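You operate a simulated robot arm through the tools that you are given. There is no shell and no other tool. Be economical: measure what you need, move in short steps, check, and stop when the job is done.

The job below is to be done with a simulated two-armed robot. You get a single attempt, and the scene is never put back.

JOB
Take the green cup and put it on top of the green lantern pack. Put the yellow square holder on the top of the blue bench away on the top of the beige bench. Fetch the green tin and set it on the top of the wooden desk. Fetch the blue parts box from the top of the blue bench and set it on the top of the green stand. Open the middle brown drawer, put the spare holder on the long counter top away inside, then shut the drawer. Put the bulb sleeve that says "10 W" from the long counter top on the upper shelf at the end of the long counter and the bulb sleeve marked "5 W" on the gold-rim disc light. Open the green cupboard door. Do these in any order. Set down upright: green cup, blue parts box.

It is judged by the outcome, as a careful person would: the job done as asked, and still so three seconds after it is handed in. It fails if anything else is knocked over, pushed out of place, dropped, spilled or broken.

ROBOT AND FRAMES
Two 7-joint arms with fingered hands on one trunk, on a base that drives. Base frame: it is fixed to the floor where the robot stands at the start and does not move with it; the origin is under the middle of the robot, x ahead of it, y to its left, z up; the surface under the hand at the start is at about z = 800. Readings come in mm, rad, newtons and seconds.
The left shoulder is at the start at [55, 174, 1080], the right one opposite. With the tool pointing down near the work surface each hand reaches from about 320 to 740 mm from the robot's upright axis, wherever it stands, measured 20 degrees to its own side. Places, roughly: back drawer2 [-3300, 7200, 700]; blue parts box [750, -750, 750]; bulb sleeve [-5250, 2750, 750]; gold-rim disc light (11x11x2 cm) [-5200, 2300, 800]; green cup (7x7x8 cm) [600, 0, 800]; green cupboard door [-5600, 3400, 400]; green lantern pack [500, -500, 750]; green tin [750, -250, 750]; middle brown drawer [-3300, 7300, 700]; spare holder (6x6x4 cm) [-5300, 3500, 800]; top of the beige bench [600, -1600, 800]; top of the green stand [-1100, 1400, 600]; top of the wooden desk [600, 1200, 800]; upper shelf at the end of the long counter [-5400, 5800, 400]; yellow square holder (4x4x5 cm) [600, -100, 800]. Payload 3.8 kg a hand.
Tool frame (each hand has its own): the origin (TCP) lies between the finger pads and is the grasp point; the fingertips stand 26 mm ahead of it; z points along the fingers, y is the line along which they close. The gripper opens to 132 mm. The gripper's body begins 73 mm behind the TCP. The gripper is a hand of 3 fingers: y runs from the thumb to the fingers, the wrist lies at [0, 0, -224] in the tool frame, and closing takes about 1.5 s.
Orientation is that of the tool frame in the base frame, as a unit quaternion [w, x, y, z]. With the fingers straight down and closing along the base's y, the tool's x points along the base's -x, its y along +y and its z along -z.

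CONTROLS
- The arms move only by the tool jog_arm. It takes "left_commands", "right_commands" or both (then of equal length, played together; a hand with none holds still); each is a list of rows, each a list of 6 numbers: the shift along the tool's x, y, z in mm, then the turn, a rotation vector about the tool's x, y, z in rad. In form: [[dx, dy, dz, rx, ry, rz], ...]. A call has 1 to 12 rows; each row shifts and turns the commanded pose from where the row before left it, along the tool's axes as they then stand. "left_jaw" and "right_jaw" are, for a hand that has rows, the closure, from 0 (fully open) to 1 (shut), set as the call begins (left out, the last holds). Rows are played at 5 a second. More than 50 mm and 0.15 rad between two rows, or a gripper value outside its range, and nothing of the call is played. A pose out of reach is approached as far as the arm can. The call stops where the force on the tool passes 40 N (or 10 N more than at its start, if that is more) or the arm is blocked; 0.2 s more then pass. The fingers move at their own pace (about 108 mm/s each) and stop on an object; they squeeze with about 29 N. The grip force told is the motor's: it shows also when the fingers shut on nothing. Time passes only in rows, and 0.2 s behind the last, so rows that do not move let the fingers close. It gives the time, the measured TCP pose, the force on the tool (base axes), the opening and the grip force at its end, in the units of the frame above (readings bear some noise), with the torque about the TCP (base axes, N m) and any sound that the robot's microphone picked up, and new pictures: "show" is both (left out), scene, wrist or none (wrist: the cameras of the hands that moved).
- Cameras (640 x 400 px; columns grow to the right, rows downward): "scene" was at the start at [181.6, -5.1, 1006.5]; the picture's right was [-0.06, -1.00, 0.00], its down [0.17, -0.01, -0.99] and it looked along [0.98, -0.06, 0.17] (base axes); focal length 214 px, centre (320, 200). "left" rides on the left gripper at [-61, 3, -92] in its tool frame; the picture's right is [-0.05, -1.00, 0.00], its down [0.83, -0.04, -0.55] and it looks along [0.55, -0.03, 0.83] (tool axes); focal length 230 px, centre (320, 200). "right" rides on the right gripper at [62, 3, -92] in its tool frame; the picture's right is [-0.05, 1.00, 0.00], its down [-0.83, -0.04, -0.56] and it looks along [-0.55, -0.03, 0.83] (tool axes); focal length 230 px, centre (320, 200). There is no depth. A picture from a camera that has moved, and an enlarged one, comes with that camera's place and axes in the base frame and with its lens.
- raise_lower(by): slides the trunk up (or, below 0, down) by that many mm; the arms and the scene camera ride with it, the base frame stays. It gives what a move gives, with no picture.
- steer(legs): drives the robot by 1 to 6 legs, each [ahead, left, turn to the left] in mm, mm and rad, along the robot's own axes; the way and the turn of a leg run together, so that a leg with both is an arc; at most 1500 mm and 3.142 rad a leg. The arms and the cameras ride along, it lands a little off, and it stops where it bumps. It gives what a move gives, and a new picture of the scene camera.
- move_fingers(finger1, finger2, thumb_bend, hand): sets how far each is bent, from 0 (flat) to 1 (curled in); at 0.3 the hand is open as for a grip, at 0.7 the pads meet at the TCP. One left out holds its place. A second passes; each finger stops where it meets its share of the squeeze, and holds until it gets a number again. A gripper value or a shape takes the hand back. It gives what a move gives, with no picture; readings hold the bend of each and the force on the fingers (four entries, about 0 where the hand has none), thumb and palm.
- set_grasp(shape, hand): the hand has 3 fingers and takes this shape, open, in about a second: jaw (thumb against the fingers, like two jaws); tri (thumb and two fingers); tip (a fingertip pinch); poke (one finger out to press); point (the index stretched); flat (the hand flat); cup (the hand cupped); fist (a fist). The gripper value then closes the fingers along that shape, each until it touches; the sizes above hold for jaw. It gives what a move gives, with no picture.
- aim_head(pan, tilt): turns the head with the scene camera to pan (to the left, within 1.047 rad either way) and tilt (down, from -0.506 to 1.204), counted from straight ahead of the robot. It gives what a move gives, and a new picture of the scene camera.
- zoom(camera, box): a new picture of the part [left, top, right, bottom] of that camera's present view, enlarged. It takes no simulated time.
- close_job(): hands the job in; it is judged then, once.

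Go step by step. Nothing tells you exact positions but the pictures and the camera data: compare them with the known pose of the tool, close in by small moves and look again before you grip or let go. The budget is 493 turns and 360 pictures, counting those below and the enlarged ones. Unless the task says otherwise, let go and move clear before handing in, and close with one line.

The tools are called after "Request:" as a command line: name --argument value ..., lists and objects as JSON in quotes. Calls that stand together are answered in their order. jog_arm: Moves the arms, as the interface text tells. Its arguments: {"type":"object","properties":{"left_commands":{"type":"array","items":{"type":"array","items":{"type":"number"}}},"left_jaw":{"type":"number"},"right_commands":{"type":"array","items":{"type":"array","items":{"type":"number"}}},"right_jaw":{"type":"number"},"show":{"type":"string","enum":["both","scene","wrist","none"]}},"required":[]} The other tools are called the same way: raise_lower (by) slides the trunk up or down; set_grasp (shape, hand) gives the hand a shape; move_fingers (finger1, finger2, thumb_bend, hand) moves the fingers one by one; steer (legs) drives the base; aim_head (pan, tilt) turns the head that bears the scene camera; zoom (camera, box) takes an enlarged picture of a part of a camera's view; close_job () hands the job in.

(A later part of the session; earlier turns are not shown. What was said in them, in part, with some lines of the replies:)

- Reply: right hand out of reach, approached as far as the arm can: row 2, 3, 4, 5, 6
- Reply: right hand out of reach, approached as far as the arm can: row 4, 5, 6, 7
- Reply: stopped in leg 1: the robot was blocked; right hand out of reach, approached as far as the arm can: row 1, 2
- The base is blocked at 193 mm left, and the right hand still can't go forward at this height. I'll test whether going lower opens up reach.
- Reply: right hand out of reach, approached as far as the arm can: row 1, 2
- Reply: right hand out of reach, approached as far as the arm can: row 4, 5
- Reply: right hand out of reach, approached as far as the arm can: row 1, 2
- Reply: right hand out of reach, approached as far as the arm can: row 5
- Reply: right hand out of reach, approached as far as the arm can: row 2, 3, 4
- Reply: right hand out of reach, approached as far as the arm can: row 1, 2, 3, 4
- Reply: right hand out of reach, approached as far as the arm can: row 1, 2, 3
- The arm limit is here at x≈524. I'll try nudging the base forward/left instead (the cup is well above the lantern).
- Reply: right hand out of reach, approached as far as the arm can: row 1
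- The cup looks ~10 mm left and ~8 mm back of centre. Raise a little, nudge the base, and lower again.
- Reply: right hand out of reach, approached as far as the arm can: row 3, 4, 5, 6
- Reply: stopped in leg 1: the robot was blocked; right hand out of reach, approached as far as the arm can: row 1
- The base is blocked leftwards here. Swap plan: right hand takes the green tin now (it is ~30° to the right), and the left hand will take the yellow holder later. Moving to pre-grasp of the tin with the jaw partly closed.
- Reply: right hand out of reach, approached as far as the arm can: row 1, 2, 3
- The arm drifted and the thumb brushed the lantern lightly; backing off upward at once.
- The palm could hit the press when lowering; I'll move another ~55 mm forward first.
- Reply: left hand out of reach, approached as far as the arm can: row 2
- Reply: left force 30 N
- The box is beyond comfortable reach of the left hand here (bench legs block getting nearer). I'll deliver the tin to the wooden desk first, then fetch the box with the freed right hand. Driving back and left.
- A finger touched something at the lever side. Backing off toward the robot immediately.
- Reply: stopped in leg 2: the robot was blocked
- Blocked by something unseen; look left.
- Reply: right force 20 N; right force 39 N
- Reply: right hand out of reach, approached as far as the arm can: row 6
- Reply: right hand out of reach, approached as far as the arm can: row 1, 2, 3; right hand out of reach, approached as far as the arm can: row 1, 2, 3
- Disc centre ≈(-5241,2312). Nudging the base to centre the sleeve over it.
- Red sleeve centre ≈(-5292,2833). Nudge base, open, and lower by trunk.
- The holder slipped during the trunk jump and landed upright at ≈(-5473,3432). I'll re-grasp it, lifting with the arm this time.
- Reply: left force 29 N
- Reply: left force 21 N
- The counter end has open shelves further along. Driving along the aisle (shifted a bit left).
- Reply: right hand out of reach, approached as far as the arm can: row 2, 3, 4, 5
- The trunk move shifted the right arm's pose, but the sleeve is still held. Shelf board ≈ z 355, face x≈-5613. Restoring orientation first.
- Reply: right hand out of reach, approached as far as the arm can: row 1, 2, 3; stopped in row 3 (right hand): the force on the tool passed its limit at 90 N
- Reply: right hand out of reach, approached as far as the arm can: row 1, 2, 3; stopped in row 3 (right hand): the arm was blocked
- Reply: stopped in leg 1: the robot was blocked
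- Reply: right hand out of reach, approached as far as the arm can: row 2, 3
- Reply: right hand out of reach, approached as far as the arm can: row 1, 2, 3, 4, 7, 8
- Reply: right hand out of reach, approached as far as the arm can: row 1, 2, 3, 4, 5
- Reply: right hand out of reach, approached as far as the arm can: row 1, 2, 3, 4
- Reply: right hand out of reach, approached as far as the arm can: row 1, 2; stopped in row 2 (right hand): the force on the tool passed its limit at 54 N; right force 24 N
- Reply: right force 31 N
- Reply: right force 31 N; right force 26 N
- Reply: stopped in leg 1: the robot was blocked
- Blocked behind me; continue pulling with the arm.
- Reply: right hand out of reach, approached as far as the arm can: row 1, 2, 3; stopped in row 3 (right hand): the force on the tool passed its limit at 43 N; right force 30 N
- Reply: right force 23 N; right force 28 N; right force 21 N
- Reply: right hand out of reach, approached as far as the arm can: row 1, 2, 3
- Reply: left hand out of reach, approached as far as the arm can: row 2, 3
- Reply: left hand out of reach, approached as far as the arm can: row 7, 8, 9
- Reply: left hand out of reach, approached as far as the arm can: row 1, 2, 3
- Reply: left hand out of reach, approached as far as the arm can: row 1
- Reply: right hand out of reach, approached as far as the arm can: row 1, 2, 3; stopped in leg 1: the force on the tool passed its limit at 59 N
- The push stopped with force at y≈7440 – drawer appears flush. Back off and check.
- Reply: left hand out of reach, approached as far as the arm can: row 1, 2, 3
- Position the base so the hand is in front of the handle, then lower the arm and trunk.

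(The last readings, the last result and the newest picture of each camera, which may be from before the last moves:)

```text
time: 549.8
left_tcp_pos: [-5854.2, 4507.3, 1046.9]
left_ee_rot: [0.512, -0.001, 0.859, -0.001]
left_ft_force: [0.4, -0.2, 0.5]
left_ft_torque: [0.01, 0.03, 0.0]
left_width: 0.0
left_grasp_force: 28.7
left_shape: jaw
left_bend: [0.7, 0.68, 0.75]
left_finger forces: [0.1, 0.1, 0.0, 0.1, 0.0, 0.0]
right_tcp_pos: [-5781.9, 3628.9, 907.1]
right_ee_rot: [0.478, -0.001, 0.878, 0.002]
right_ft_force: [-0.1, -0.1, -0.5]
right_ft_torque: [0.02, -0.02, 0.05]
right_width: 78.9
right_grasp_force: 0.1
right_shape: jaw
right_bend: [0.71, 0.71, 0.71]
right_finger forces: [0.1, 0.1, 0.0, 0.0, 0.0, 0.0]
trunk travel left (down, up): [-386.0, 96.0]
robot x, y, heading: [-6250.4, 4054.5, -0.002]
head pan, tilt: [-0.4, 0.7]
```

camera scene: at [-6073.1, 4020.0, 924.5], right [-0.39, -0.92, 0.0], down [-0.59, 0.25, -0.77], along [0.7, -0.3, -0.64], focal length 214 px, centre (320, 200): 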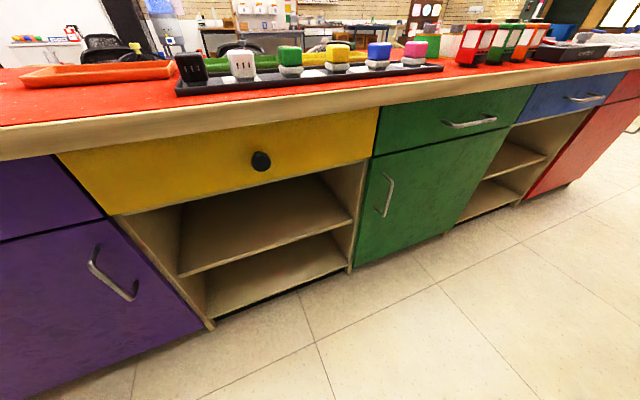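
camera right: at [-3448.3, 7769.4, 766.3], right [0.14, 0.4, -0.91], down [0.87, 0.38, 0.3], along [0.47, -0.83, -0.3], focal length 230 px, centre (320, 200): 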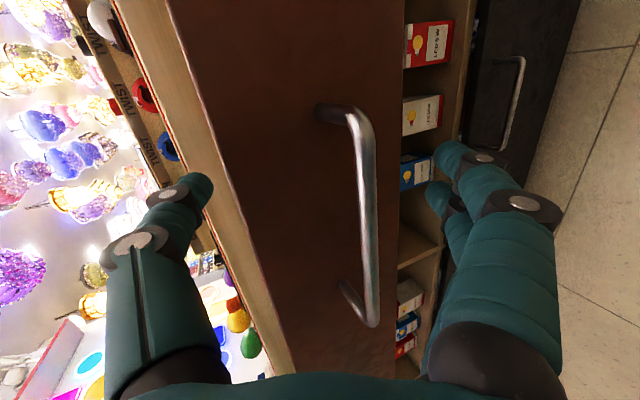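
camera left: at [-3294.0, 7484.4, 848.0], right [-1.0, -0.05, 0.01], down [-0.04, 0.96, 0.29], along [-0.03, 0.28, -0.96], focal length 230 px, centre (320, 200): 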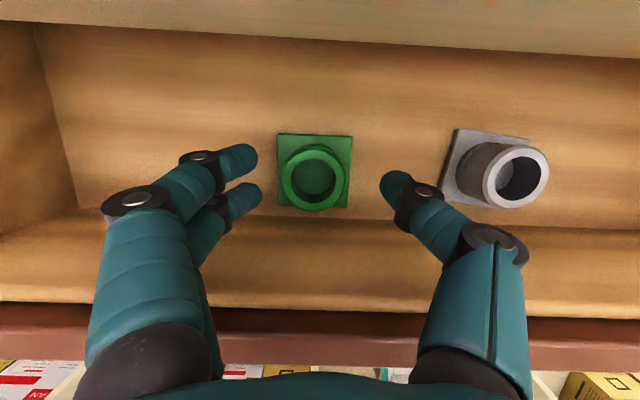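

Request:
raise_lower --by -250

Request:
raise_lower --by -130

Request:
jog_arm --right_commands '[[0, 0, 0, 0, 0, 0]]' --show "wrist"

```text
time: 552.3
left_tcp_pos: [-5836.6, 4508.9, 762.7]
left_ee_rot: [0.471, -0.002, 0.882, 0.0]
left_ft_force: [0.5, 0.3, 0.2]
left_ft_torque: [0.02, 0.01, -0.02]
left_width: 0.0
left_grasp_force: 29.0
left_shape: jaw
left_bend: [0.7, 0.68, 0.75]
left_finger forces: [0.0, 0.0, 0.0, 0.1, 0.0, 0.0]
right_tcp_pos: [-5783.9, 3626.2, 639.7]
right_ee_rot: [0.462, 0.0, 0.887, 0.0]
right_ft_force: [-0.7, -0.2, -0.5]
right_ft_torque: [0.01, 0.01, 0.02]
right_width: 79.0
right_grasp_force: 0.1
right_shape: jaw
right_bend: [0.71, 0.71, 0.71]
right_finger forces: [0.0, 0.0, 0.0, 0.0, 0.0, 0.0]
trunk travel left (down, up): [-136.0, 346.0]
robot x, y, heading: [-6247.7, 4052.5, -0.003]
head pan, tilt: [-0.4, 0.7]
```

```text
time: 553.9
left_tcp_pos: [-5811.3, 4509.0, 613.8]
left_ee_rot: [0.435, -0.001, 0.9, -0.001]
left_ft_force: [0.4, 0.2, -0.4]
left_ft_torque: [0.02, -0.03, 0.02]
left_width: 0.3
left_grasp_force: 28.8
left_shape: jaw
left_bend: [0.7, 0.68, 0.75]
left_finger forces: [0.0, 0.1, 0.0, 0.0, 0.0, 0.1]
right_tcp_pos: [-5769.0, 3625.9, 483.4]
right_ee_rot: [0.423, -0.002, 0.906, 0.002]
right_ft_force: [0.3, 0.2, 0.3]
right_ft_torque: [0.01, 0.02, -0.02]
right_width: 78.9
right_grasp_force: 0.0
right_shape: jaw
right_bend: [0.71, 0.71, 0.71]
right_finger forces: [0.1, 0.1, 0.1, 0.0, 0.0, 0.0]
trunk travel left (down, up): [-6.0, 476.0]
robot x, y, heading: [-6246.6, 4053.8, -0.002]
head pan, tilt: [-0.4, 0.7]
```

```text
time: 554.3
left_tcp_pos: [-5811.7, 4508.1, 614.5]
left_ee_rot: [0.435, -0.002, 0.901, 0.0]
left_ft_force: [0.1, -0.1, -0.2]
left_ft_torque: [0.01, 0.05, 0.01]
left_width: 0.0
left_grasp_force: 29.0
left_shape: jaw
left_bend: [0.7, 0.68, 0.75]
left_finger forces: [0.0, 0.0, 0.0, 0.0, 0.1, 0.0]
right_tcp_pos: [-5768.8, 3626.6, 483.9]
right_ee_rot: [0.423, -0.001, 0.906, 0.002]
right_ft_force: [-1.2, -0.9, 0.2]
right_ft_torque: [0.04, 0.02, 0.01]
right_width: 78.8
right_grasp_force: 0.1
right_shape: jaw
right_bend: [0.71, 0.71, 0.71]
right_finger forces: [0.0, 0.1, 0.1, 0.0, 0.0, 0.1]
trunk travel left (down, up): [-6.0, 476.0]
robot x, y, heading: [-6248.6, 4054.7, -0.004]
head pan, tilt: [-0.4, 0.7]
camera right: at [-5879.5, 3628.3, 496.1], right [0.03, 1.0, 0.04], down [0.11, -0.04, 0.99], along [0.99, -0.03, -0.11], focal length 230 px, centre (320, 200)
```

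right: 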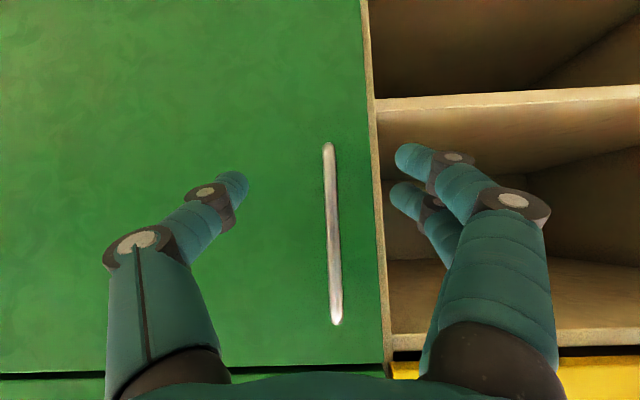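

Perfectly framed: the handle is between the fingers. Advance with the base.

Request:
steer --legs '[[75, 4, 0]]'

Request:
jog_arm --right_commands '[[0, 0, 0, 0, 0, 0]]' --show "wrist"

```text
time: 555.4
left_tcp_pos: [-5737.1, 4513.6, 615.2]
left_ee_rot: [0.434, -0.002, 0.901, 0.0]
left_ft_force: [0.3, -0.9, -0.2]
left_ft_torque: [0.0, -0.01, 0.01]
left_width: 0.0
left_grasp_force: 29.3
left_shape: jaw
left_bend: [0.7, 0.68, 0.75]
left_finger forces: [0.1, 0.1, 0.0, 0.1, 0.0, 0.1]
right_tcp_pos: [-5694.3, 3631.0, 483.6]
right_ee_rot: [0.423, -0.002, 0.906, 0.002]
right_ft_force: [-0.7, -0.1, -1.2]
right_ft_torque: [0.03, 0.01, 0.0]
right_width: 79.0
right_grasp_force: 0.1
right_shape: jaw
right_bend: [0.71, 0.71, 0.71]
right_finger forces: [0.1, 0.0, 0.1, 0.0, 0.0, 0.1]
trunk travel left (down, up): [-6.0, 476.0]
robot x, y, heading: [-6173.1, 4060.8, -0.002]
head pan, tilt: [-0.4, 0.7]
camera scene: at [-5994.1, 4023.7, 546.5], right [-0.39, -0.92, 0.0], down [-0.59, 0.25, -0.76], along [0.7, -0.3, -0.64], focal length 214 px, centre (320, 200)
```

scene: 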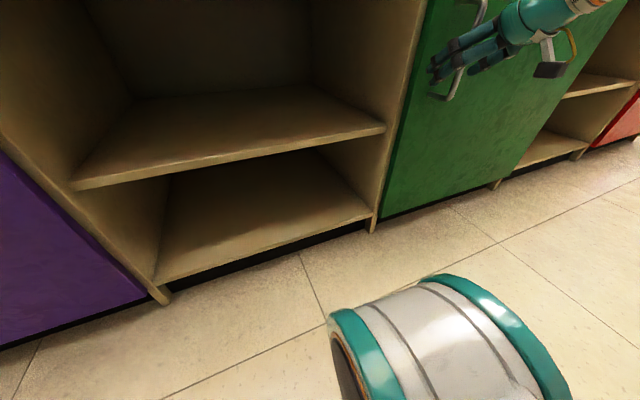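

```text
time: 555.8
left_tcp_pos: [-5737.4, 4513.7, 615.6]
left_ee_rot: [0.435, -0.001, 0.9, -0.001]
left_ft_force: [0.3, 0.8, 0.2]
left_ft_torque: [0.0, -0.01, 0.01]
left_width: 0.0
left_grasp_force: 29.2
left_shape: jaw
left_bend: [0.7, 0.68, 0.75]
left_finger forces: [0.0, 0.1, 0.0, 0.0, 0.0, 0.1]
right_tcp_pos: [-5693.3, 3629.7, 484.1]
right_ee_rot: [0.423, -0.002, 0.906, 0.003]
right_ft_force: [-0.2, 0.2, 1.0]
right_ft_torque: [-0.02, 0.03, 0.03]
right_width: 78.7
right_grasp_force: 0.0
right_shape: jaw
right_bend: [0.71, 0.71, 0.71]
right_finger forces: [0.0, 0.0, 0.0, 0.0, 0.0, 0.0]
trunk travel left (down, up): [-6.0, 476.0]
robot x, y, heading: [-6177.0, 4058.2, -0.001]
head pan, tilt: [-0.4, 0.7]
camera right: at [-5805.3, 3632.3, 496.1], right [0.03, 1.0, 0.04], down [0.11, -0.04, 0.99], along [0.99, -0.03, -0.11], focal length 230 px, centre (320, 200)
```

right: 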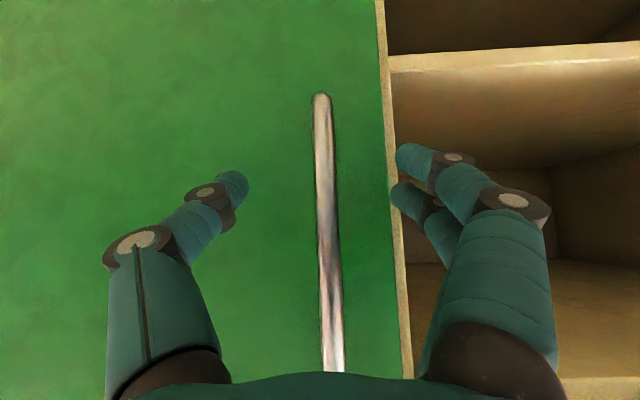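

Request:
steer --legs '[[20, 0, 0]]'

Request:
jog_arm --right_commands '[[0, 0, 0, 0, 0, 0], [0, 0, 0, 0, 0, 0], [0, 0, 0, 0, 0, 0], [0, 0, 0, 0, 0, 0], [0, 0, 0, 0, 0, 0]]' --right_jaw 1 --show "wrist"

```text
time: 556.5
left_tcp_pos: [-5717.0, 4513.1, 613.9]
left_ee_rot: [0.436, -0.002, 0.9, 0.0]
left_ft_force: [-0.4, -0.4, -0.3]
left_ft_torque: [-0.01, -0.01, -0.02]
left_width: 0.0
left_grasp_force: 29.5
left_shape: jaw
left_bend: [0.7, 0.68, 0.75]
left_finger forces: [0.0, 0.0, 0.0, 0.1, 0.1, 0.1]
right_tcp_pos: [-5674.5, 3630.6, 484.2]
right_ee_rot: [0.423, -0.001, 0.906, 0.002]
right_ft_force: [-0.9, -0.3, 0.7]
right_ft_torque: [0.0, 0.02, 0.01]
right_width: 78.9
right_grasp_force: 0.1
right_shape: jaw
right_bend: [0.71, 0.71, 0.71]
right_finger forces: [0.0, 0.0, 0.0, 0.1, 0.1, 0.0]
trunk travel left (down, up): [-6.0, 476.0]
robot x, y, heading: [-6151.0, 4057.8, 0.002]
head pan, tilt: [-0.4, 0.7]
camera scene: at [-5974.4, 4023.8, 546.5], right [-0.39, -0.92, 0.0], down [-0.59, 0.25, -0.76], along [0.7, -0.3, -0.64], focal length 214 px, centre (320, 200)
```

scene: 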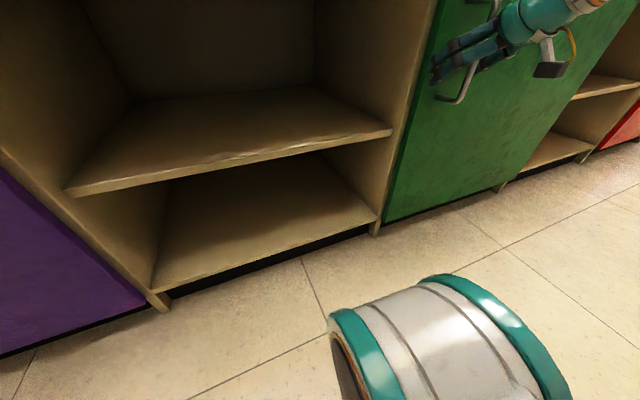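

```text
time: 557.7
left_tcp_pos: [-5718.0, 4513.9, 614.7]
left_ee_rot: [0.435, -0.002, 0.9, -0.001]
left_ft_force: [-0.1, 0.7, 0.7]
left_ft_torque: [0.01, 0.01, 0.01]
left_width: 0.1
left_grasp_force: 28.9
left_shape: jaw
left_bend: [0.7, 0.68, 0.75]
left_finger forces: [0.0, 0.0, 0.0, 0.0, 0.1, 0.1]
right_tcp_pos: [-5674.4, 3632.6, 484.2]
right_ee_rot: [0.423, -0.002, 0.906, 0.002]
right_ft_force: [-2.0, 14.0, -2.5]
right_ft_torque: [0.0, 0.08, 0.54]
right_width: 6.4
right_grasp_force: 28.7
right_shape: jaw
right_bend: [0.66, 0.72, 0.74]
right_finger forces: [0.1, 13.9, 0.1, 0.0, 0.3, 0.1]
trunk travel left (down, up): [-6.0, 476.0]
robot x, y, heading: [-6151.2, 4058.2, 0.001]
head pan, tilt: [-0.4, 0.7]
camera right: at [-5785.1, 3634.2, 496.4], right [0.03, 1.0, 0.04], down [0.11, -0.05, 0.99], along [0.99, -0.02, -0.11], focal length 230 px, centre (320, 200)
```

right: 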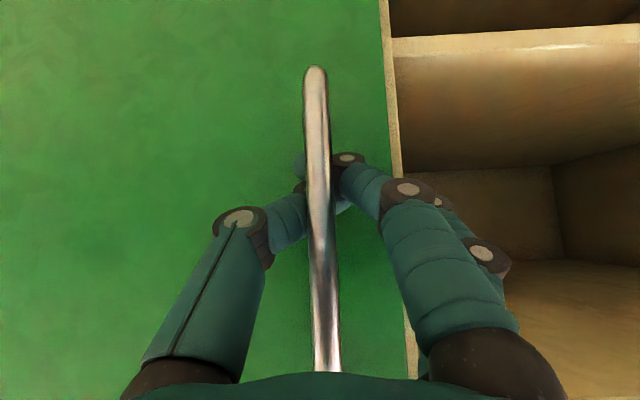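

The fingers wrap behind the bar. Pull the door open by backing up.

Request:
steer --legs '[[-90, -8, 0]]'

```text
time: 558.9
left_tcp_pos: [-5810.0, 4504.8, 614.6]
left_ee_rot: [0.435, -0.002, 0.9, 0.0]
left_ft_force: [-0.5, -0.4, -0.7]
left_ft_torque: [0.0, 0.04, -0.01]
left_width: 0.0
left_grasp_force: 29.2
left_shape: jaw
left_bend: [0.7, 0.68, 0.75]
left_finger forces: [0.0, 0.0, 0.0, 0.0, 0.0, 0.0]
right_tcp_pos: [-5764.4, 3621.5, 482.6]
right_ee_rot: [0.423, -0.003, 0.906, 0.001]
right_ft_force: [5.4, -5.3, 0.3]
right_ft_torque: [-0.47, 0.69, 2.42]
right_width: 6.9
right_grasp_force: 29.0
right_shape: jaw
right_bend: [0.66, 0.73, 0.77]
right_finger forces: [0.0, 49.8, 0.0, 0.1, 40.4, 0.1]
trunk travel left (down, up): [-6.0, 476.0]
robot x, y, heading: [-6246.0, 4052.0, -0.005]
head pan, tilt: [-0.4, 0.7]
camera scene: at [-6066.2, 4015.8, 546.4], right [-0.39, -0.92, 0.0], down [-0.59, 0.25, -0.76], along [0.7, -0.3, -0.64], focal length 214 px, centre (320, 200)
```

scene: 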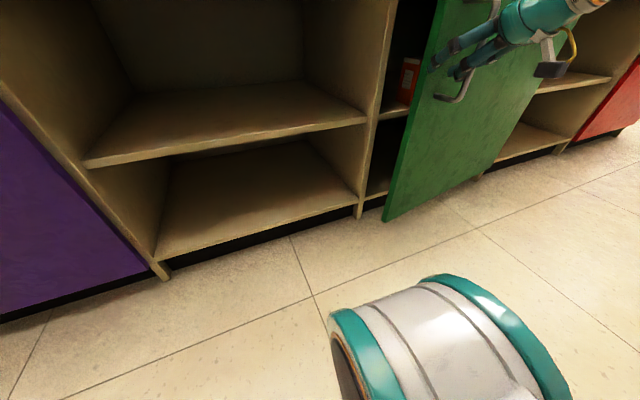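

Request:
jog_arm --right_commands '[[0, 0, 0, 0, 0, 0], [0, 0, 0, 0, 0, 0]]' --right_jaw 0.93 --show "none"

Request:
steer --legs '[[-90, -22, 0]]'

```text
time: 559.5
left_tcp_pos: [-5809.7, 4504.6, 614.3]
left_ee_rot: [0.435, -0.003, 0.9, 0.0]
left_ft_force: [0.4, -0.3, -0.3]
left_ft_torque: [0.01, -0.02, 0.01]
left_width: 0.0
left_grasp_force: 29.0
left_shape: jaw
left_bend: [0.7, 0.68, 0.75]
left_finger forces: [0.1, 0.0, 0.1, 0.0, 0.1, 0.0]
right_tcp_pos: [-5765.7, 3621.3, 484.2]
right_ee_rot: [0.423, -0.003, 0.906, 0.001]
right_ft_force: [0.8, 1.9, 0.1]
right_ft_torque: [0.22, 0.0, 1.0]
right_width: 10.0
right_grasp_force: 28.9
right_shape: jaw
right_bend: [0.66, 0.71, 0.76]
right_finger forces: [0.1, 20.8, 0.1, 0.0, 15.7, 0.0]
trunk travel left (down, up): [-6.0, 476.0]
robot x, y, heading: [-6244.6, 4048.6, 0.001]
head pan, tilt: [-0.4, 0.7]
```

```text
time: 560.6
left_tcp_pos: [-5898.5, 4483.5, 615.3]
left_ee_rot: [0.435, -0.002, 0.901, 0.0]
left_ft_force: [0.1, -0.2, 0.2]
left_ft_torque: [0.0, -0.03, -0.01]
left_width: 0.0
left_grasp_force: 29.3
left_shape: jaw
left_bend: [0.7, 0.68, 0.75]
left_finger forces: [0.0, 0.1, 0.0, 0.1, 0.0, 0.0]
right_tcp_pos: [-5851.9, 3596.0, 483.1]
right_ee_rot: [0.424, -0.008, 0.906, -0.005]
right_ft_force: [17.4, -18.8, -6.3]
right_ft_torque: [-1.91, 0.8, 5.55]
right_width: 8.3
right_grasp_force: 29.2
right_shape: jaw
right_bend: [0.61, 0.76, 0.79]
right_finger forces: [33.7, 97.0, 0.0, 0.0, 74.4, 0.0]
trunk travel left (down, up): [-6.0, 476.0]
robot x, y, heading: [-6332.4, 4028.5, 0.004]
head pan, tilt: [-0.4, 0.7]
camera scene: at [-6154.3, 3993.1, 546.2], right [-0.39, -0.92, 0.0], down [-0.59, 0.25, -0.76], along [0.7, -0.3, -0.65], focal length 214 px, centre (320, 200)
```

scene: 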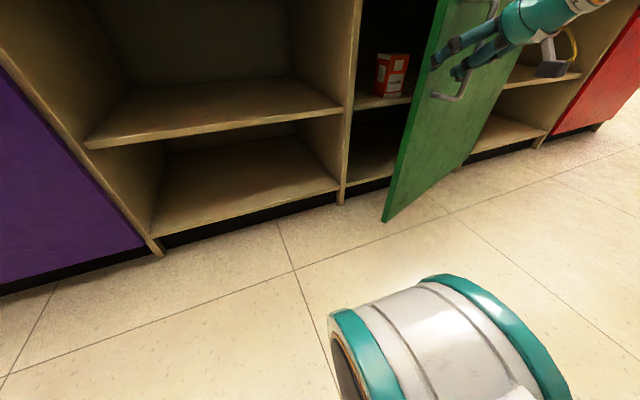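

Door is ~20° open. Release the handle and back the hand off; then I'll push the door from inside with the left hand.

Request:
jog_arm --right_commands '[[0, 0, 0, 0, 0, 0], [0, 0, 0, 0, 0, 0], [0, 0, 0, 0, 0, 0], [0, 0, 0, 0, 0, 0]]' --right_jaw 0.2 --show "wrist"

Request:
steer --legs '[[-80, 0, 0]]'

```text
time: 561.6
left_tcp_pos: [-5897.8, 4482.4, 614.5]
left_ee_rot: [0.435, -0.003, 0.9, 0.0]
left_ft_force: [-0.3, -0.4, 0.5]
left_ft_torque: [0.0, 0.01, 0.05]
left_width: 0.2
left_grasp_force: 29.2
left_shape: jaw
left_bend: [0.7, 0.68, 0.75]
left_finger forces: [0.1, 0.0, 0.1, 0.1, 0.0, 0.0]
right_tcp_pos: [-5852.7, 3596.6, 484.0]
right_ee_rot: [0.424, -0.008, 0.906, -0.006]
right_ft_force: [-0.4, 0.0, -0.7]
right_ft_torque: [0.01, -0.03, -0.01]
right_width: 105.3
right_grasp_force: 0.2
right_shape: jaw
right_bend: [0.59, 0.59, 0.56]
right_finger forces: [0.1, 0.0, 0.0, 0.1, 0.1, 0.0]
trunk travel left (down, up): [-6.0, 476.0]
robot x, y, heading: [-6335.1, 4029.7, -0.001]
head pan, tilt: [-0.4, 0.7]
camera right: at [-5964.6, 3599.1, 496.4], right [0.02, 1.0, 0.02], down [0.11, -0.03, 0.99], along [0.99, -0.02, -0.11], focal length 230 px, centre (320, 200)
```

right: 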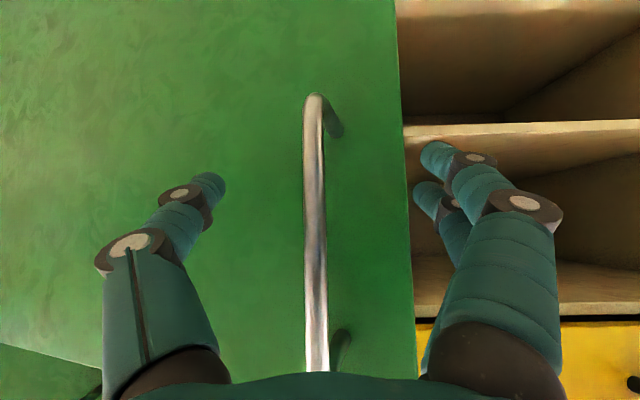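

```text
time: 562.6
left_tcp_pos: [-5980.5, 4483.3, 614.6]
left_ee_rot: [0.435, -0.003, 0.9, 0.0]
left_ft_force: [-0.9, 0.4, -0.7]
left_ft_torque: [0.0, 0.02, 0.04]
left_width: 0.0
left_grasp_force: 29.2
left_shape: jaw
left_bend: [0.7, 0.68, 0.75]
left_finger forces: [0.1, 0.0, 0.1, 0.0, 0.0, 0.1]
right_tcp_pos: [-5933.5, 3598.6, 484.4]
right_ee_rot: [0.425, -0.009, 0.905, -0.005]
right_ft_force: [0.1, -0.1, -0.7]
right_ft_torque: [-0.05, -0.02, 0.0]
right_width: 105.3
right_grasp_force: 0.0
right_shape: jaw
right_bend: [0.59, 0.59, 0.56]
right_finger forces: [0.1, 0.0, 0.0, 0.0, 0.0, 0.0]
trunk travel left (down, up): [-6.0, 476.0]
robot x, y, heading: [-6413.9, 4025.6, 0.005]
head pan, tilt: [-0.4, 0.7]
camera scene: at [-6235.4, 3993.8, 546.5], right [-0.39, -0.92, 0.0], down [-0.59, 0.25, -0.76], along [0.71, -0.3, -0.64], focal length 214 px, centre (320, 200)
```

scene: 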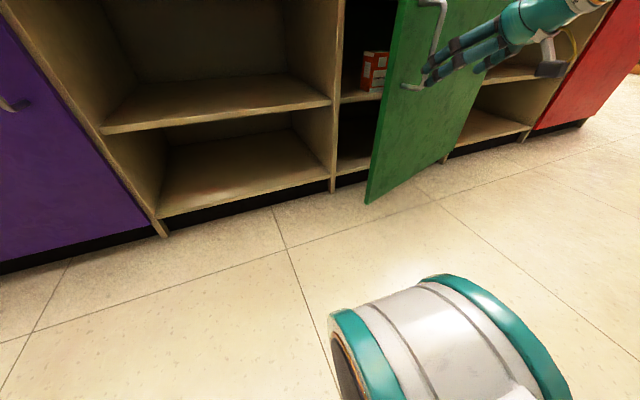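

Raise the trunk so both hands clear the counter, reposition, and turn to face −y.

Request:
raise_lower --by 460

Request:
steer --legs '[[210, 170, 0], [0, 0, -1.575]]'

```text
refused: 460 is not a number from -400 to 400
```

```text
time: 566.0
left_tcp_pos: [-5665.4, 4506.9, 610.9]
left_ee_rot: [0.419, 0.129, 0.896, -0.064]
left_ft_force: [-8.8, 0.0, 1.9]
left_ft_torque: [-0.01, 0.05, 0.04]
left_width: 0.0
left_grasp_force: 28.8
left_shape: jaw
left_bend: [0.7, 0.68, 0.76]
left_finger forces: [0.0, 0.1, 0.0, 0.0, 0.0, 0.0]
right_tcp_pos: [-5872.7, 3646.1, 485.3]
right_ee_rot: [0.42, 0.124, 0.896, -0.068]
right_ft_force: [0.1, -0.2, 0.0]
right_ft_torque: [0.0, -0.02, 0.0]
right_width: 105.4
right_grasp_force: 0.0
right_shape: jaw
right_bend: [0.59, 0.59, 0.55]
right_finger forces: [0.0, 0.1, 0.0, 0.0, 0.0, 0.0]
trunk travel left (down, up): [-6.0, 476.0]
robot x, y, heading: [-6207.7, 4193.0, -0.291]
head pan, tilt: [-0.4, 0.7]
stopped in leg 2: the force on the tool passed its limit at 62 N (the readings are from after the stop); the commanded pose is now the measured one
camera scene: at [-6047.5, 4113.1, 546.6], right [-0.64, -0.77, 0.0], down [-0.49, 0.41, -0.77], along [0.59, -0.49, -0.64], focal length 214 px, centre (320, 200)
```

scene: 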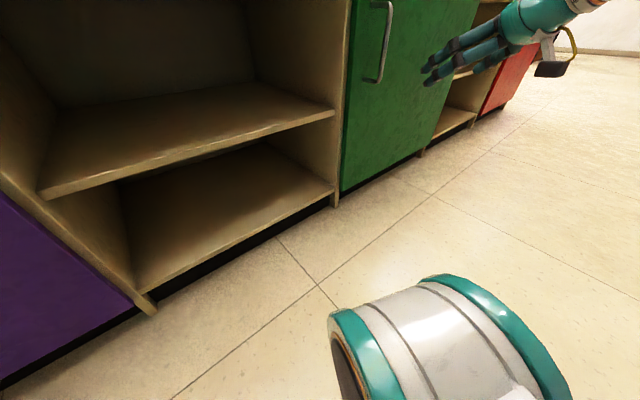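

The trunk command was refused (limit 400) while the drive still ran: the hand pushed the door shut again and the left hand touched the counter. Back away first.

Request:
steer --legs '[[-120, 60, 0.29]]'

Request:
aim_head --pan 0.0 --tilt 0.35

```text
time: 567.4
left_tcp_pos: [-5887.1, 4727.5, 609.1]
left_ee_rot: [0.423, -0.004, 0.906, -0.002]
left_ft_force: [-0.2, -0.2, 0.4]
left_ft_torque: [0.01, 0.0, -0.04]
left_width: 0.0
left_grasp_force: 29.1
left_shape: jaw
left_bend: [0.7, 0.68, 0.75]
left_finger forces: [0.1, 0.0, 0.1, 0.1, 0.1, 0.1]
right_tcp_pos: [-5838.7, 3842.1, 484.7]
right_ee_rot: [0.425, -0.009, 0.905, -0.005]
right_ft_force: [-0.1, 0.3, -0.4]
right_ft_torque: [0.0, -0.04, 0.02]
right_width: 105.5
right_grasp_force: 0.1
right_shape: jaw
right_bend: [0.59, 0.59, 0.55]
right_finger forces: [0.0, 0.0, 0.0, 0.0, 0.1, 0.0]
trunk travel left (down, up): [-6.0, 476.0]
robot x, y, heading: [-6319.5, 4272.1, -0.0]
head pan, tilt: [-0.4, 0.7]
camera scene: at [-6140.1, 4239.4, 546.5], right [-0.39, -0.92, 0.0], down [-0.59, 0.25, -0.76], along [0.7, -0.3, -0.64], focal length 214 px, centre (320, 200)
```

scene: 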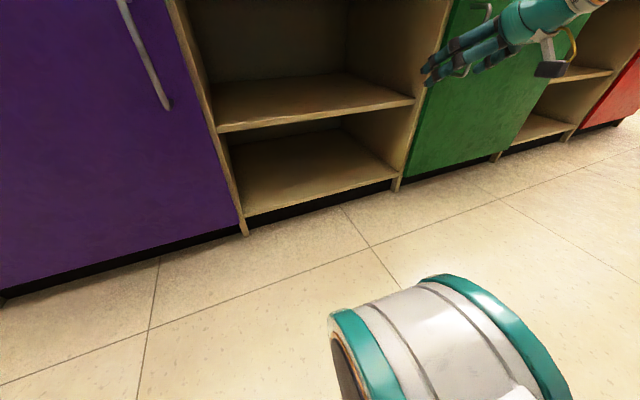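

```text
time: 568.3
left_tcp_pos: [-5886.5, 4726.9, 608.9]
left_ee_rot: [0.425, -0.003, 0.905, -0.002]
left_ft_force: [0.7, -0.5, -0.7]
left_ft_torque: [0.02, -0.04, 0.0]
left_width: 0.2
left_grasp_force: 28.8
left_shape: jaw
left_bend: [0.7, 0.68, 0.75]
left_finger forces: [0.1, 0.1, 0.1, 0.1, 0.0, 0.0]
right_tcp_pos: [-5838.7, 3842.9, 485.6]
right_ee_rot: [0.424, -0.008, 0.905, -0.006]
right_ft_force: [-0.4, 0.0, -0.1]
right_ft_torque: [0.0, 0.02, 0.0]
right_width: 105.6
right_grasp_force: 0.0
right_shape: jaw
right_bend: [0.59, 0.59, 0.55]
right_finger forces: [0.0, 0.1, 0.0, 0.0, 0.0, 0.0]
trunk travel left (down, up): [-6.0, 476.0]
robot x, y, heading: [-6318.8, 4273.1, -0.005]
head pan, tilt: [0.0, 0.351]
camera scene: at [-6125.2, 4272.3, 577.8], right [0.0, -1.0, 0.0], down [-0.34, 0.0, -0.94], along [0.94, 0.0, -0.34], focal length 214 px, centre (320, 200)
```

scene: 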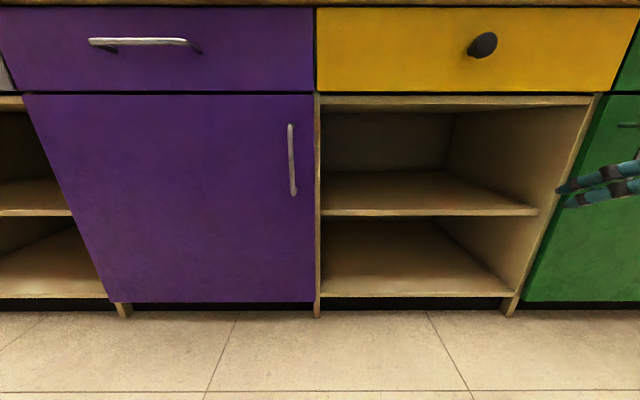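

Purple door untouched. Redo the handle grip with the same geometry.

Request:
jog_arm --right_commands '[[0, 0, 0, 0, 0, 0]]' --right_jaw 0.4 --show "none"

Request:
steer --legs '[[0, -211, 0.004], [120, 0, 0]]'

Request:
jog_arm --right_commands '[[0, 0, 0, 0, 0, 0]]' --show "wrist"

```text
time: 568.7
left_tcp_pos: [-5887.9, 4726.8, 610.0]
left_ee_rot: [0.424, -0.004, 0.905, -0.002]
left_ft_force: [0.3, -0.6, -0.3]
left_ft_torque: [0.02, 0.02, -0.04]
left_width: 0.0
left_grasp_force: 28.8
left_shape: jaw
left_bend: [0.7, 0.68, 0.75]
left_finger forces: [0.1, 0.0, 0.1, 0.1, 0.0, 0.0]
right_tcp_pos: [-5838.4, 3842.1, 484.8]
right_ee_rot: [0.424, -0.009, 0.906, -0.005]
right_ft_force: [0.5, 0.7, 0.6]
right_ft_torque: [0.0, -0.01, 0.01]
right_width: 79.6
right_grasp_force: 0.0
right_shape: jaw
right_bend: [0.71, 0.71, 0.71]
right_finger forces: [0.0, 0.0, 0.0, 0.1, 0.0, 0.0]
trunk travel left (down, up): [-6.0, 476.0]
robot x, y, heading: [-6323.3, 4277.2, -0.003]
head pan, tilt: [0.0, 0.351]
```

```text
time: 572.0
left_tcp_pos: [-5771.4, 4516.8, 609.9]
left_ee_rot: [0.424, -0.008, 0.906, 0.0]
left_ft_force: [-0.1, 0.0, 0.0]
left_ft_torque: [-0.01, 0.03, -0.02]
left_width: 0.0
left_grasp_force: 29.5
left_shape: jaw
left_bend: [0.7, 0.68, 0.75]
left_finger forces: [0.2, 0.0, 0.1, 0.1, 0.0, 0.0]
right_tcp_pos: [-5717.0, 3632.2, 483.8]
right_ee_rot: [0.424, -0.011, 0.906, -0.005]
right_ft_force: [0.0, 0.9, 0.4]
right_ft_torque: [0.01, 0.01, -0.01]
right_width: 79.9
right_grasp_force: 0.1
right_shape: jaw
right_bend: [0.71, 0.71, 0.71]
right_finger forces: [0.0, 0.1, 0.0, 0.0, 0.0, 0.1]
trunk travel left (down, up): [-6.0, 476.0]
robot x, y, heading: [-6201.7, 4059.7, 0.001]
head pan, tilt: [0.0, 0.351]
camera scene: at [-6006.6, 4061.4, 577.9], right [0.0, -1.0, 0.0], down [-0.34, 0.0, -0.94], along [0.94, 0.0, -0.34], focal length 214 px, centre (320, 200)
```

scene: 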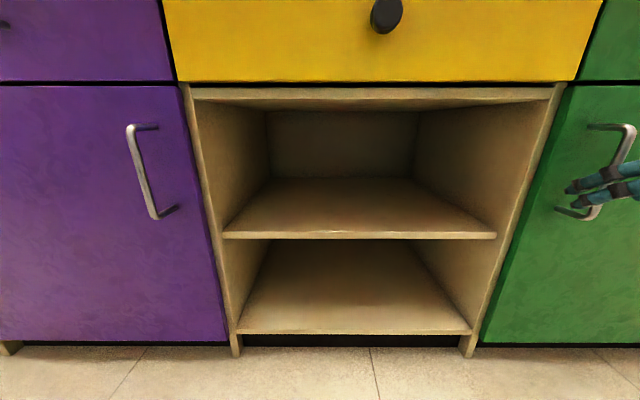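

```text
time: 572.4
left_tcp_pos: [-5772.1, 4517.6, 610.0]
left_ee_rot: [0.424, -0.007, 0.906, 0.0]
left_ft_force: [0.4, 0.9, 0.4]
left_ft_torque: [-0.01, -0.01, 0.02]
left_width: 0.1
left_grasp_force: 29.0
left_shape: jaw
left_bend: [0.7, 0.68, 0.75]
left_finger forces: [0.1, 0.1, 0.0, 0.1, 0.1, 0.1]
right_tcp_pos: [-5718.2, 3633.6, 484.3]
right_ee_rot: [0.424, -0.011, 0.905, -0.005]
right_ft_force: [1.0, -0.7, -0.6]
right_ft_torque: [0.01, 0.01, -0.03]
right_width: 79.7
right_grasp_force: 0.1
right_shape: jaw
right_bend: [0.71, 0.71, 0.71]
right_finger forces: [0.1, 0.0, 0.0, 0.1, 0.0, 0.1]
trunk travel left (down, up): [-6.0, 476.0]
robot x, y, heading: [-6201.9, 4063.6, 0.005]
head pan, tilt: [0.0, 0.351]
camera right: at [-5828.8, 3634.9, 496.6], right [0.02, 1.0, 0.02], down [0.1, -0.02, 0.99], along [0.99, -0.01, -0.11], focal length 230 px, centre (320, 200)
```

right: 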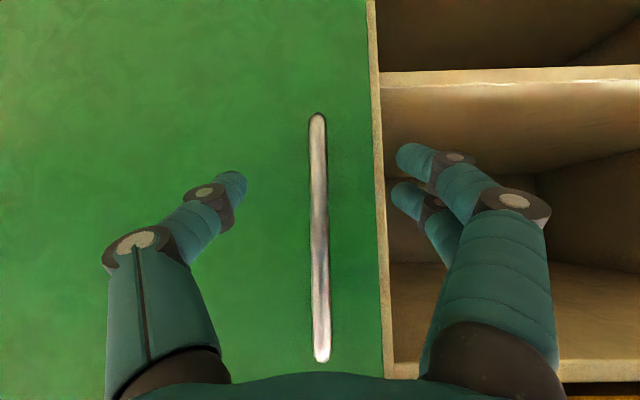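

Request:
steer --legs '[[45, 0, 0]]'

Request:
jog_arm --right_commands '[[0, 0, 0, 0, 0, 0], [0, 0, 0, 0, 0, 0], [0, 0, 0, 0, 0, 0], [0, 0, 0, 0, 0, 0], [0, 0, 0, 0, 0, 0]]' --right_jaw 0.95 --show "none"

Request:
steer --legs '[[-90, -8, 0], [-90, -22, 0]]'

```text
time: 573.3
left_tcp_pos: [-5727.9, 4519.6, 608.9]
left_ee_rot: [0.425, -0.007, 0.905, 0.0]
left_ft_force: [0.8, -0.3, -0.2]
left_ft_torque: [0.0, 0.0, -0.02]
left_width: 0.0
left_grasp_force: 29.5
left_shape: jaw
left_bend: [0.7, 0.68, 0.75]
left_finger forces: [0.0, 0.0, 0.0, 0.0, 0.1, 0.1]
right_tcp_pos: [-5672.9, 3633.2, 484.5]
right_ee_rot: [0.424, -0.011, 0.906, -0.005]
right_ft_force: [-0.2, 0.5, -0.2]
right_ft_torque: [0.04, 0.01, -0.04]
right_width: 79.6
right_grasp_force: 0.0
right_shape: jaw
right_bend: [0.71, 0.71, 0.71]
right_finger forces: [0.0, 0.0, 0.1, 0.0, 0.1, 0.0]
trunk travel left (down, up): [-6.0, 476.0]
robot x, y, heading: [-6156.9, 4063.3, 0.009]
head pan, tilt: [0.0, 0.351]
camera scene: at [-5962.2, 4061.7, 577.9], right [0.01, -1.0, 0.0], down [-0.34, 0.0, -0.94], along [0.94, 0.0, -0.34], focal length 214 px, centre (320, 200)
```

scene: 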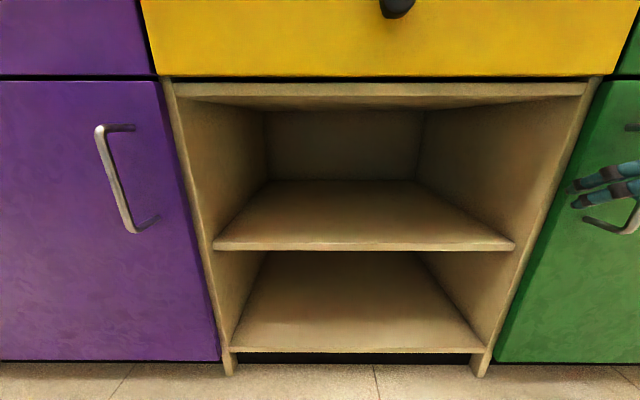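

```text
time: 574.5
left_tcp_pos: [-5729.3, 4519.5, 610.6]
left_ee_rot: [0.425, -0.008, 0.905, -0.001]
left_ft_force: [-0.1, -0.2, -0.5]
left_ft_torque: [-0.01, 0.0, 0.01]
left_width: 0.0
left_grasp_force: 29.1
left_shape: jaw
left_bend: [0.7, 0.68, 0.75]
left_finger forces: [0.0, 0.0, 0.1, 0.1, 0.1, 0.0]
right_tcp_pos: [-5673.1, 3636.8, 486.4]
right_ee_rot: [0.424, -0.012, 0.906, -0.003]
right_ft_force: [-20.2, 14.7, 9.4]
right_ft_torque: [0.54, -0.17, 1.19]
right_width: 14.7
right_grasp_force: 0.1
right_shape: jaw
right_bend: [0.71, 0.62, 0.7]
right_finger forces: [0.0, 27.1, 0.0, 0.1, 0.0, 0.1]
trunk travel left (down, up): [-6.0, 476.0]
robot x, y, heading: [-6156.0, 4060.4, 0.005]
head pan, tilt: [0.0, 0.351]
```

```text
time: 576.3
left_tcp_pos: [-5908.3, 4487.2, 609.4]
left_ee_rot: [0.425, -0.008, 0.905, 0.0]
left_ft_force: [-0.2, -0.1, 0.3]
left_ft_torque: [0.0, 0.02, 0.04]
left_width: 0.0
left_grasp_force: 29.6
left_shape: jaw
left_bend: [0.7, 0.68, 0.75]
left_finger forces: [0.0, 0.0, 0.0, 0.0, 0.0, 0.0]
right_tcp_pos: [-5851.1, 3601.1, 485.1]
right_ee_rot: [0.425, -0.01, 0.905, -0.008]
right_ft_force: [10.7, -23.4, 4.9]
right_ft_torque: [0.16, -0.12, 0.4]
right_width: 15.8
right_grasp_force: 28.5
right_shape: jaw
right_bend: [0.62, 0.67, 0.73]
right_finger forces: [0.1, 8.3, 0.0, 0.1, 41.2, 0.0]
trunk travel left (down, up): [-6.0, 476.0]
robot x, y, heading: [-6339.0, 4030.4, 0.009]
head pan, tilt: [0.0, 0.351]
camera scene: at [-6142.8, 4030.6, 577.8], right [0.01, -1.0, 0.0], down [-0.34, 0.0, -0.94], along [0.94, 0.01, -0.34], focal length 214 px, centre (320, 200)
```

scene: 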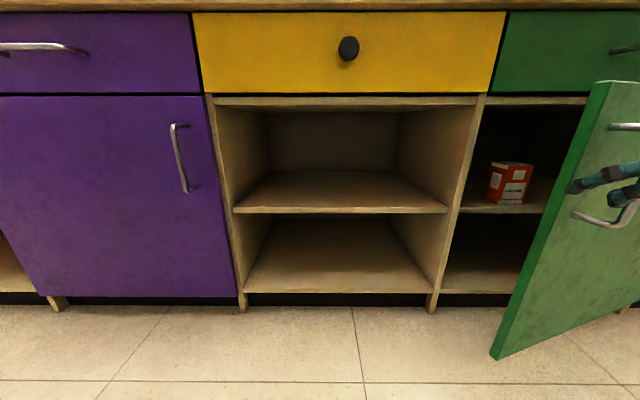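

Request:
steer --legs '[[-85, -42, 0]]'

```text
time: 577.6
left_tcp_pos: [-5992.0, 4445.8, 608.6]
left_ee_rot: [0.424, -0.008, 0.905, 0.0]
left_ft_force: [0.3, -0.3, 0.1]
left_ft_torque: [0.0, -0.01, 0.0]
left_width: 0.0
left_grasp_force: 29.1
left_shape: jaw
left_bend: [0.7, 0.68, 0.75]
left_finger forces: [0.0, 0.0, 0.0, 0.0, 0.0, 0.0]
right_tcp_pos: [-5932.5, 3558.4, 484.9]
right_ee_rot: [0.426, -0.027, 0.904, -0.015]
right_ft_force: [11.0, -6.1, -9.1]
right_ft_torque: [-0.5, -0.14, 3.36]
right_width: 11.8
right_grasp_force: 29.2
right_shape: jaw
right_bend: [0.55, 0.71, 0.65]
right_finger forces: [23.5, 66.8, 0.1, 0.0, 41.8, 0.0]
trunk travel left (down, up): [-6.0, 476.0]
robot x, y, heading: [-6420.8, 3989.2, 0.011]
head pan, tilt: [0.0, 0.351]
stopped in leg 1: the robot was blocked; the commanded pose is now the measured one
camera scene: at [-6225.0, 3988.8, 577.7], right [0.01, -1.0, 0.0], down [-0.34, 0.0, -0.94], along [0.94, 0.01, -0.34], focal length 214 px, centre (320, 200)
```

scene: 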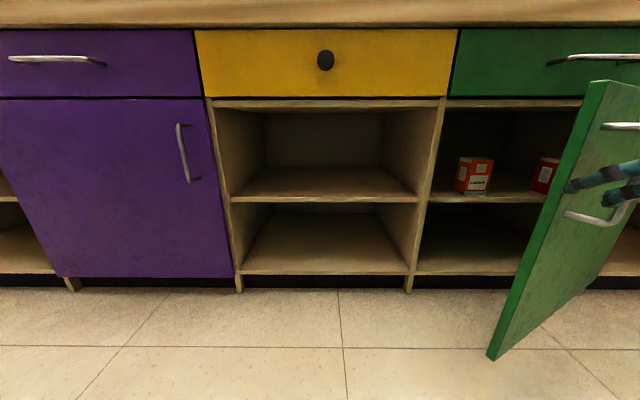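

Door ~31° open. Release, retract the hand with the arm, then go around the edge and push from inside.

Request:
jog_arm --right_commands '[[0, 0, 0, 0, 0, 0], [0, 0, 0, 0, 0, 0], [0, 0, 0, 0, 0, 0], [22, 0, -27, 0, 0, 0], [22, 0, -27, 0, 0, 0], [22, 0, -27, 0, 0, 0]]' --right_jaw 0.15 --show "wrist"

```text
time: 579.0
left_tcp_pos: [-5992.5, 4446.6, 609.2]
left_ee_rot: [0.425, -0.008, 0.905, 0.001]
left_ft_force: [-0.6, 0.3, -0.7]
left_ft_torque: [-0.01, 0.01, 0.02]
left_width: 0.2
left_grasp_force: 29.2
left_shape: jaw
left_bend: [0.7, 0.68, 0.75]
left_finger forces: [0.1, 0.2, 0.1, 0.0, 0.1, 0.0]
right_tcp_pos: [-5949.3, 3552.2, 482.5]
right_ee_rot: [0.426, -0.023, 0.905, -0.013]
right_ft_force: [0.9, 0.5, -0.7]
right_ft_torque: [0.0, 0.02, 0.0]
right_width: 111.9
right_grasp_force: 0.0
right_shape: jaw
right_bend: [0.54, 0.54, 0.5]
right_finger forces: [0.1, 0.1, 0.0, 0.0, 0.1, 0.1]
right hand out of reach, approached as far as the arm can: row 4, 5, 6
trunk travel left (down, up): [-6.0, 476.0]
robot x, y, heading: [-6418.8, 3986.4, 0.006]
head pan, tilt: [0.0, 0.351]
camera right: at [-6060.2, 3551.9, 494.1], right [0.0, 1.0, 0.0], down [0.1, 0.0, 0.99], along [0.99, 0.0, -0.1], focal length 230 px, centre (320, 200)
```

right: 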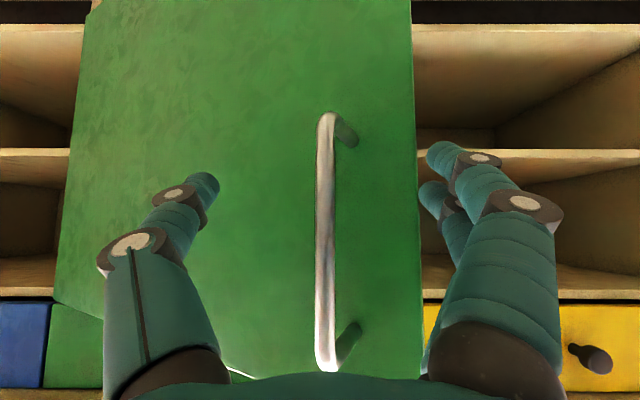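

The hand is free of the bar. Close the fist, turn right slightly to pull the hand back, and slide left past the door edge.

Request:
jog_arm --right_commands '[[0, 0, 0, 0, 0, 0], [0, 0, 0, 0, 0, 0], [0, 0, 0, 0, 0, 0], [0, 0, 0, 0, 0, 0]]' --right_jaw 1 --show "none"

Request:
steer --legs '[[0, 0, -0.12], [-28, 240, 0]]'

```text
time: 580.0
left_tcp_pos: [-5991.4, 4446.6, 609.6]
left_ee_rot: [0.424, -0.009, 0.905, 0.0]
left_ft_force: [0.7, -0.5, -0.1]
left_ft_torque: [0.0, 0.01, 0.01]
left_width: 0.0
left_grasp_force: 28.6
left_shape: jaw
left_bend: [0.7, 0.68, 0.75]
left_finger forces: [0.0, 0.1, 0.1, 0.0, 0.1, 0.1]
right_tcp_pos: [-5947.9, 3552.5, 482.6]
right_ee_rot: [0.426, -0.023, 0.905, -0.012]
right_ft_force: [-1.1, 1.3, -1.8]
right_ft_torque: [0.11, 0.08, 0.01]
right_width: 2.7
right_grasp_force: 29.0
right_shape: jaw
right_bend: [0.69, 0.72, 0.71]
right_finger forces: [12.7, 12.9, 0.0, 0.1, 22.8, 0.0]
trunk travel left (down, up): [-6.0, 476.0]
robot x, y, heading: [-6420.0, 3986.6, 0.005]
head pan, tilt: [0.0, 0.351]
```

```text
time: 581.0
left_tcp_pos: [-5947.7, 4401.9, 609.0]
left_ee_rot: [0.425, 0.038, 0.904, -0.021]
left_ft_force: [-0.5, 0.6, -0.3]
left_ft_torque: [0.01, 0.01, -0.03]
left_width: 0.3
left_grasp_force: 29.1
left_shape: jaw
left_bend: [0.7, 0.68, 0.75]
left_finger forces: [0.0, 0.0, 0.0, 0.0, 0.1, 0.1]
right_tcp_pos: [-5994.3, 3520.2, 482.1]
right_ee_rot: [0.427, 0.016, 0.904, -0.02]
right_ft_force: [-5.1, 7.5, 5.0]
right_ft_torque: [0.16, 0.01, 0.15]
right_width: 1.7
right_grasp_force: 29.2
right_shape: jaw
right_bend: [0.68, 0.71, 0.74]
right_finger forces: [15.4, 14.4, 0.0, 0.0, 24.6, 0.1]
trunk travel left (down, up): [-6.0, 476.0]
robot x, y, heading: [-6420.3, 3988.6, -0.089]
head pan, tilt: [0.0, 0.351]
stopped in leg 1: the force on the tool passed its limit at 43 N (the readings are from after the stop); the commanded pose is now the measured one
camera scene: at [-6226.8, 3970.4, 578.0], right [-0.09, -1.0, 0.0], down [-0.34, 0.03, -0.94], along [0.94, -0.09, -0.34], focal length 214 px, centre (320, 200)
```

scene: 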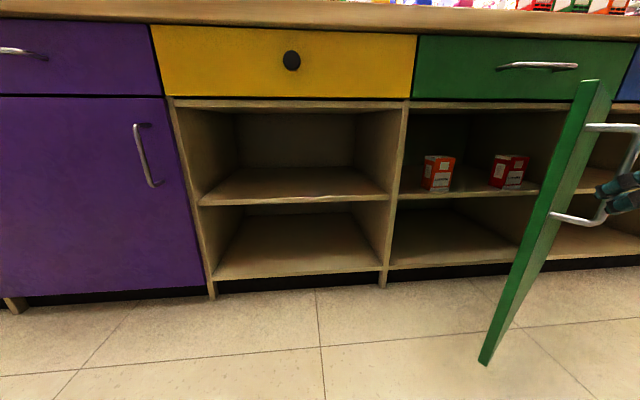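

The pinch caught the bar again and turning pulled the door further open. Continue turning right in steps.

Request:
steer --legs '[[0, 0, -0.15]]'

```text
time: 582.1
left_tcp_pos: [-5891.4, 4323.3, 609.1]
left_ee_rot: [0.421, 0.108, 0.899, -0.054]
left_ft_force: [-0.9, -0.8, 0.0]
left_ft_torque: [0.03, -0.04, 0.0]
left_width: 0.0
left_grasp_force: 28.7
left_shape: jaw
left_bend: [0.7, 0.68, 0.75]
left_finger forces: [0.0, 0.0, 0.1, 0.1, 0.0, 0.0]
right_tcp_pos: [-6073.6, 3456.9, 481.7]
right_ee_rot: [0.422, 0.088, 0.901, -0.056]
right_ft_force: [3.1, -2.4, 3.3]
right_ft_torque: [-0.15, -0.09, -0.06]
right_width: 1.0
right_grasp_force: 28.6
right_shape: jaw
right_bend: [0.71, 0.71, 0.73]
right_finger forces: [0.0, 13.6, 0.1, 0.0, 24.2, 0.0]
trunk travel left (down, up): [-6.0, 476.0]
robot x, y, heading: [-6419.6, 3990.5, -0.245]
head pan, tilt: [0.0, 0.351]
camera scene: at [-6231.7, 3940.5, 577.9], right [-0.25, -0.97, 0.0], down [-0.33, 0.08, -0.94], along [0.91, -0.23, -0.34], focal length 214 px, centre (320, 200)
```

scene: 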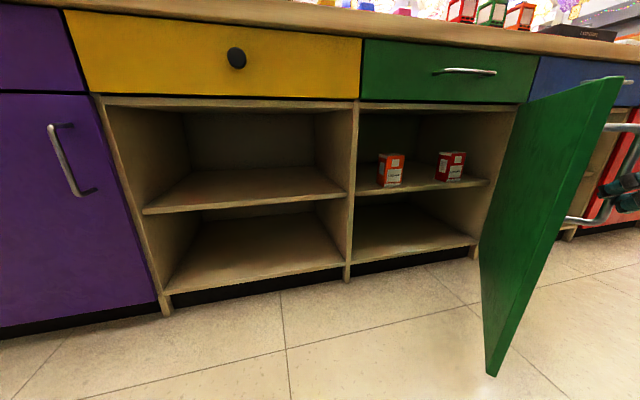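

Door is well open (~55°). One more turn to open it further.

Request:
steer --legs '[[0, 0, -0.2]]'

```text
time: 583.2
left_tcp_pos: [-5834.1, 4212.2, 609.1]
left_ee_rot: [0.413, 0.197, 0.884, -0.096]
left_ft_force: [0.2, 0.0, 0.5]
left_ft_torque: [-0.02, -0.02, 0.0]
left_width: 0.1
left_grasp_force: 28.8
left_shape: jaw
left_bend: [0.7, 0.68, 0.75]
left_finger forces: [0.0, 0.0, 0.0, 0.0, 0.0, 0.0]
right_tcp_pos: [-6184.8, 3397.9, 481.8]
right_ee_rot: [0.415, 0.176, 0.887, -0.097]
right_ft_force: [1.1, -0.1, 0.0]
right_ft_torque: [-0.02, 0.0, 0.0]
right_width: 0.0
right_grasp_force: 28.4
right_shape: jaw
right_bend: [0.72, 0.73, 0.75]
right_finger forces: [0.0, 0.0, 0.0, 0.1, 0.1, 0.1]
trunk travel left (down, up): [-6.0, 476.0]
robot x, y, heading: [-6419.4, 3985.1, -0.45]
head pan, tilt: [0.0, 0.351]
camera scene: at [-6244.9, 3904.1, 577.9], right [-0.43, -0.9, 0.0], down [-0.31, 0.15, -0.94], along [0.85, -0.41, -0.34], focal length 214 px, centre (320, 200)
```

scene: 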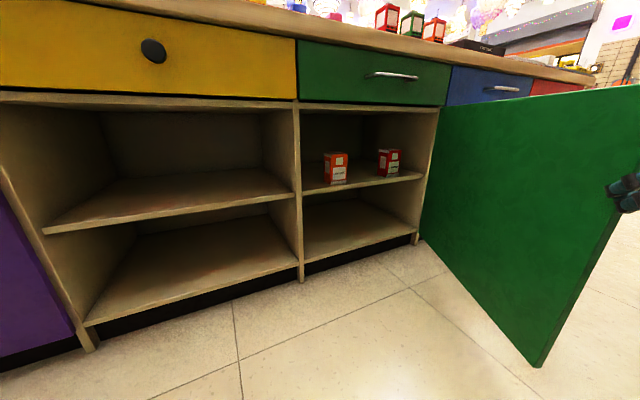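

The green door stands wide open and the hand has come free. Move clear of it (away in +y).

Request:
steer --legs '[[-87, 180, 0]]'

```text
time: 585.5
left_tcp_pos: [-5830.5, 4414.8, 608.8]
left_ee_rot: [0.413, 0.198, 0.884, -0.097]
left_ft_force: [0.8, 0.5, 0.0]
left_ft_torque: [-0.02, -0.01, -0.01]
left_width: 0.0
left_grasp_force: 28.7
left_shape: jaw
left_bend: [0.7, 0.68, 0.75]
left_finger forces: [0.0, 0.0, 0.0, 0.0, 0.1, 0.0]
right_tcp_pos: [-6183.5, 3602.5, 482.7]
right_ee_rot: [0.413, 0.178, 0.888, -0.098]
right_ft_force: [-0.3, -0.3, 0.0]
right_ft_torque: [0.02, -0.02, 0.0]
right_width: 0.0
right_grasp_force: 28.7
right_shape: jaw
right_bend: [0.72, 0.73, 0.75]
right_finger forces: [0.1, 0.0, 0.1, 0.0, 0.0, 0.0]
trunk travel left (down, up): [-6.0, 476.0]
robot x, y, heading: [-6415.9, 4193.6, -0.458]
head pan, tilt: [0.0, 0.351]
camera scene: at [-6242.5, 4108.1, 577.9], right [-0.44, -0.9, 0.0], down [-0.31, 0.15, -0.94], along [0.85, -0.41, -0.34], focal length 214 px, centre (320, 200)
```

scene: 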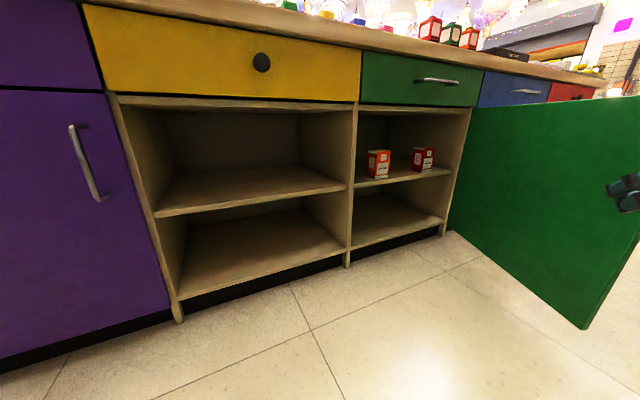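

The door stays open and both hands are clear of it. Everything else is placed, so I'm handing the job in.

Request:
close_job

```text
The job is handed in.
```

Every part of the job is done as asked and handed in, and both hands were empty and clear at the end. Two things went wrong on the way: the spare holder slipped once and landed upright on the counter before I re-gripped it. My hands also bumped the lantern pack, the desk console and the long counter; nothing looked knocked over or out of place afterwards.
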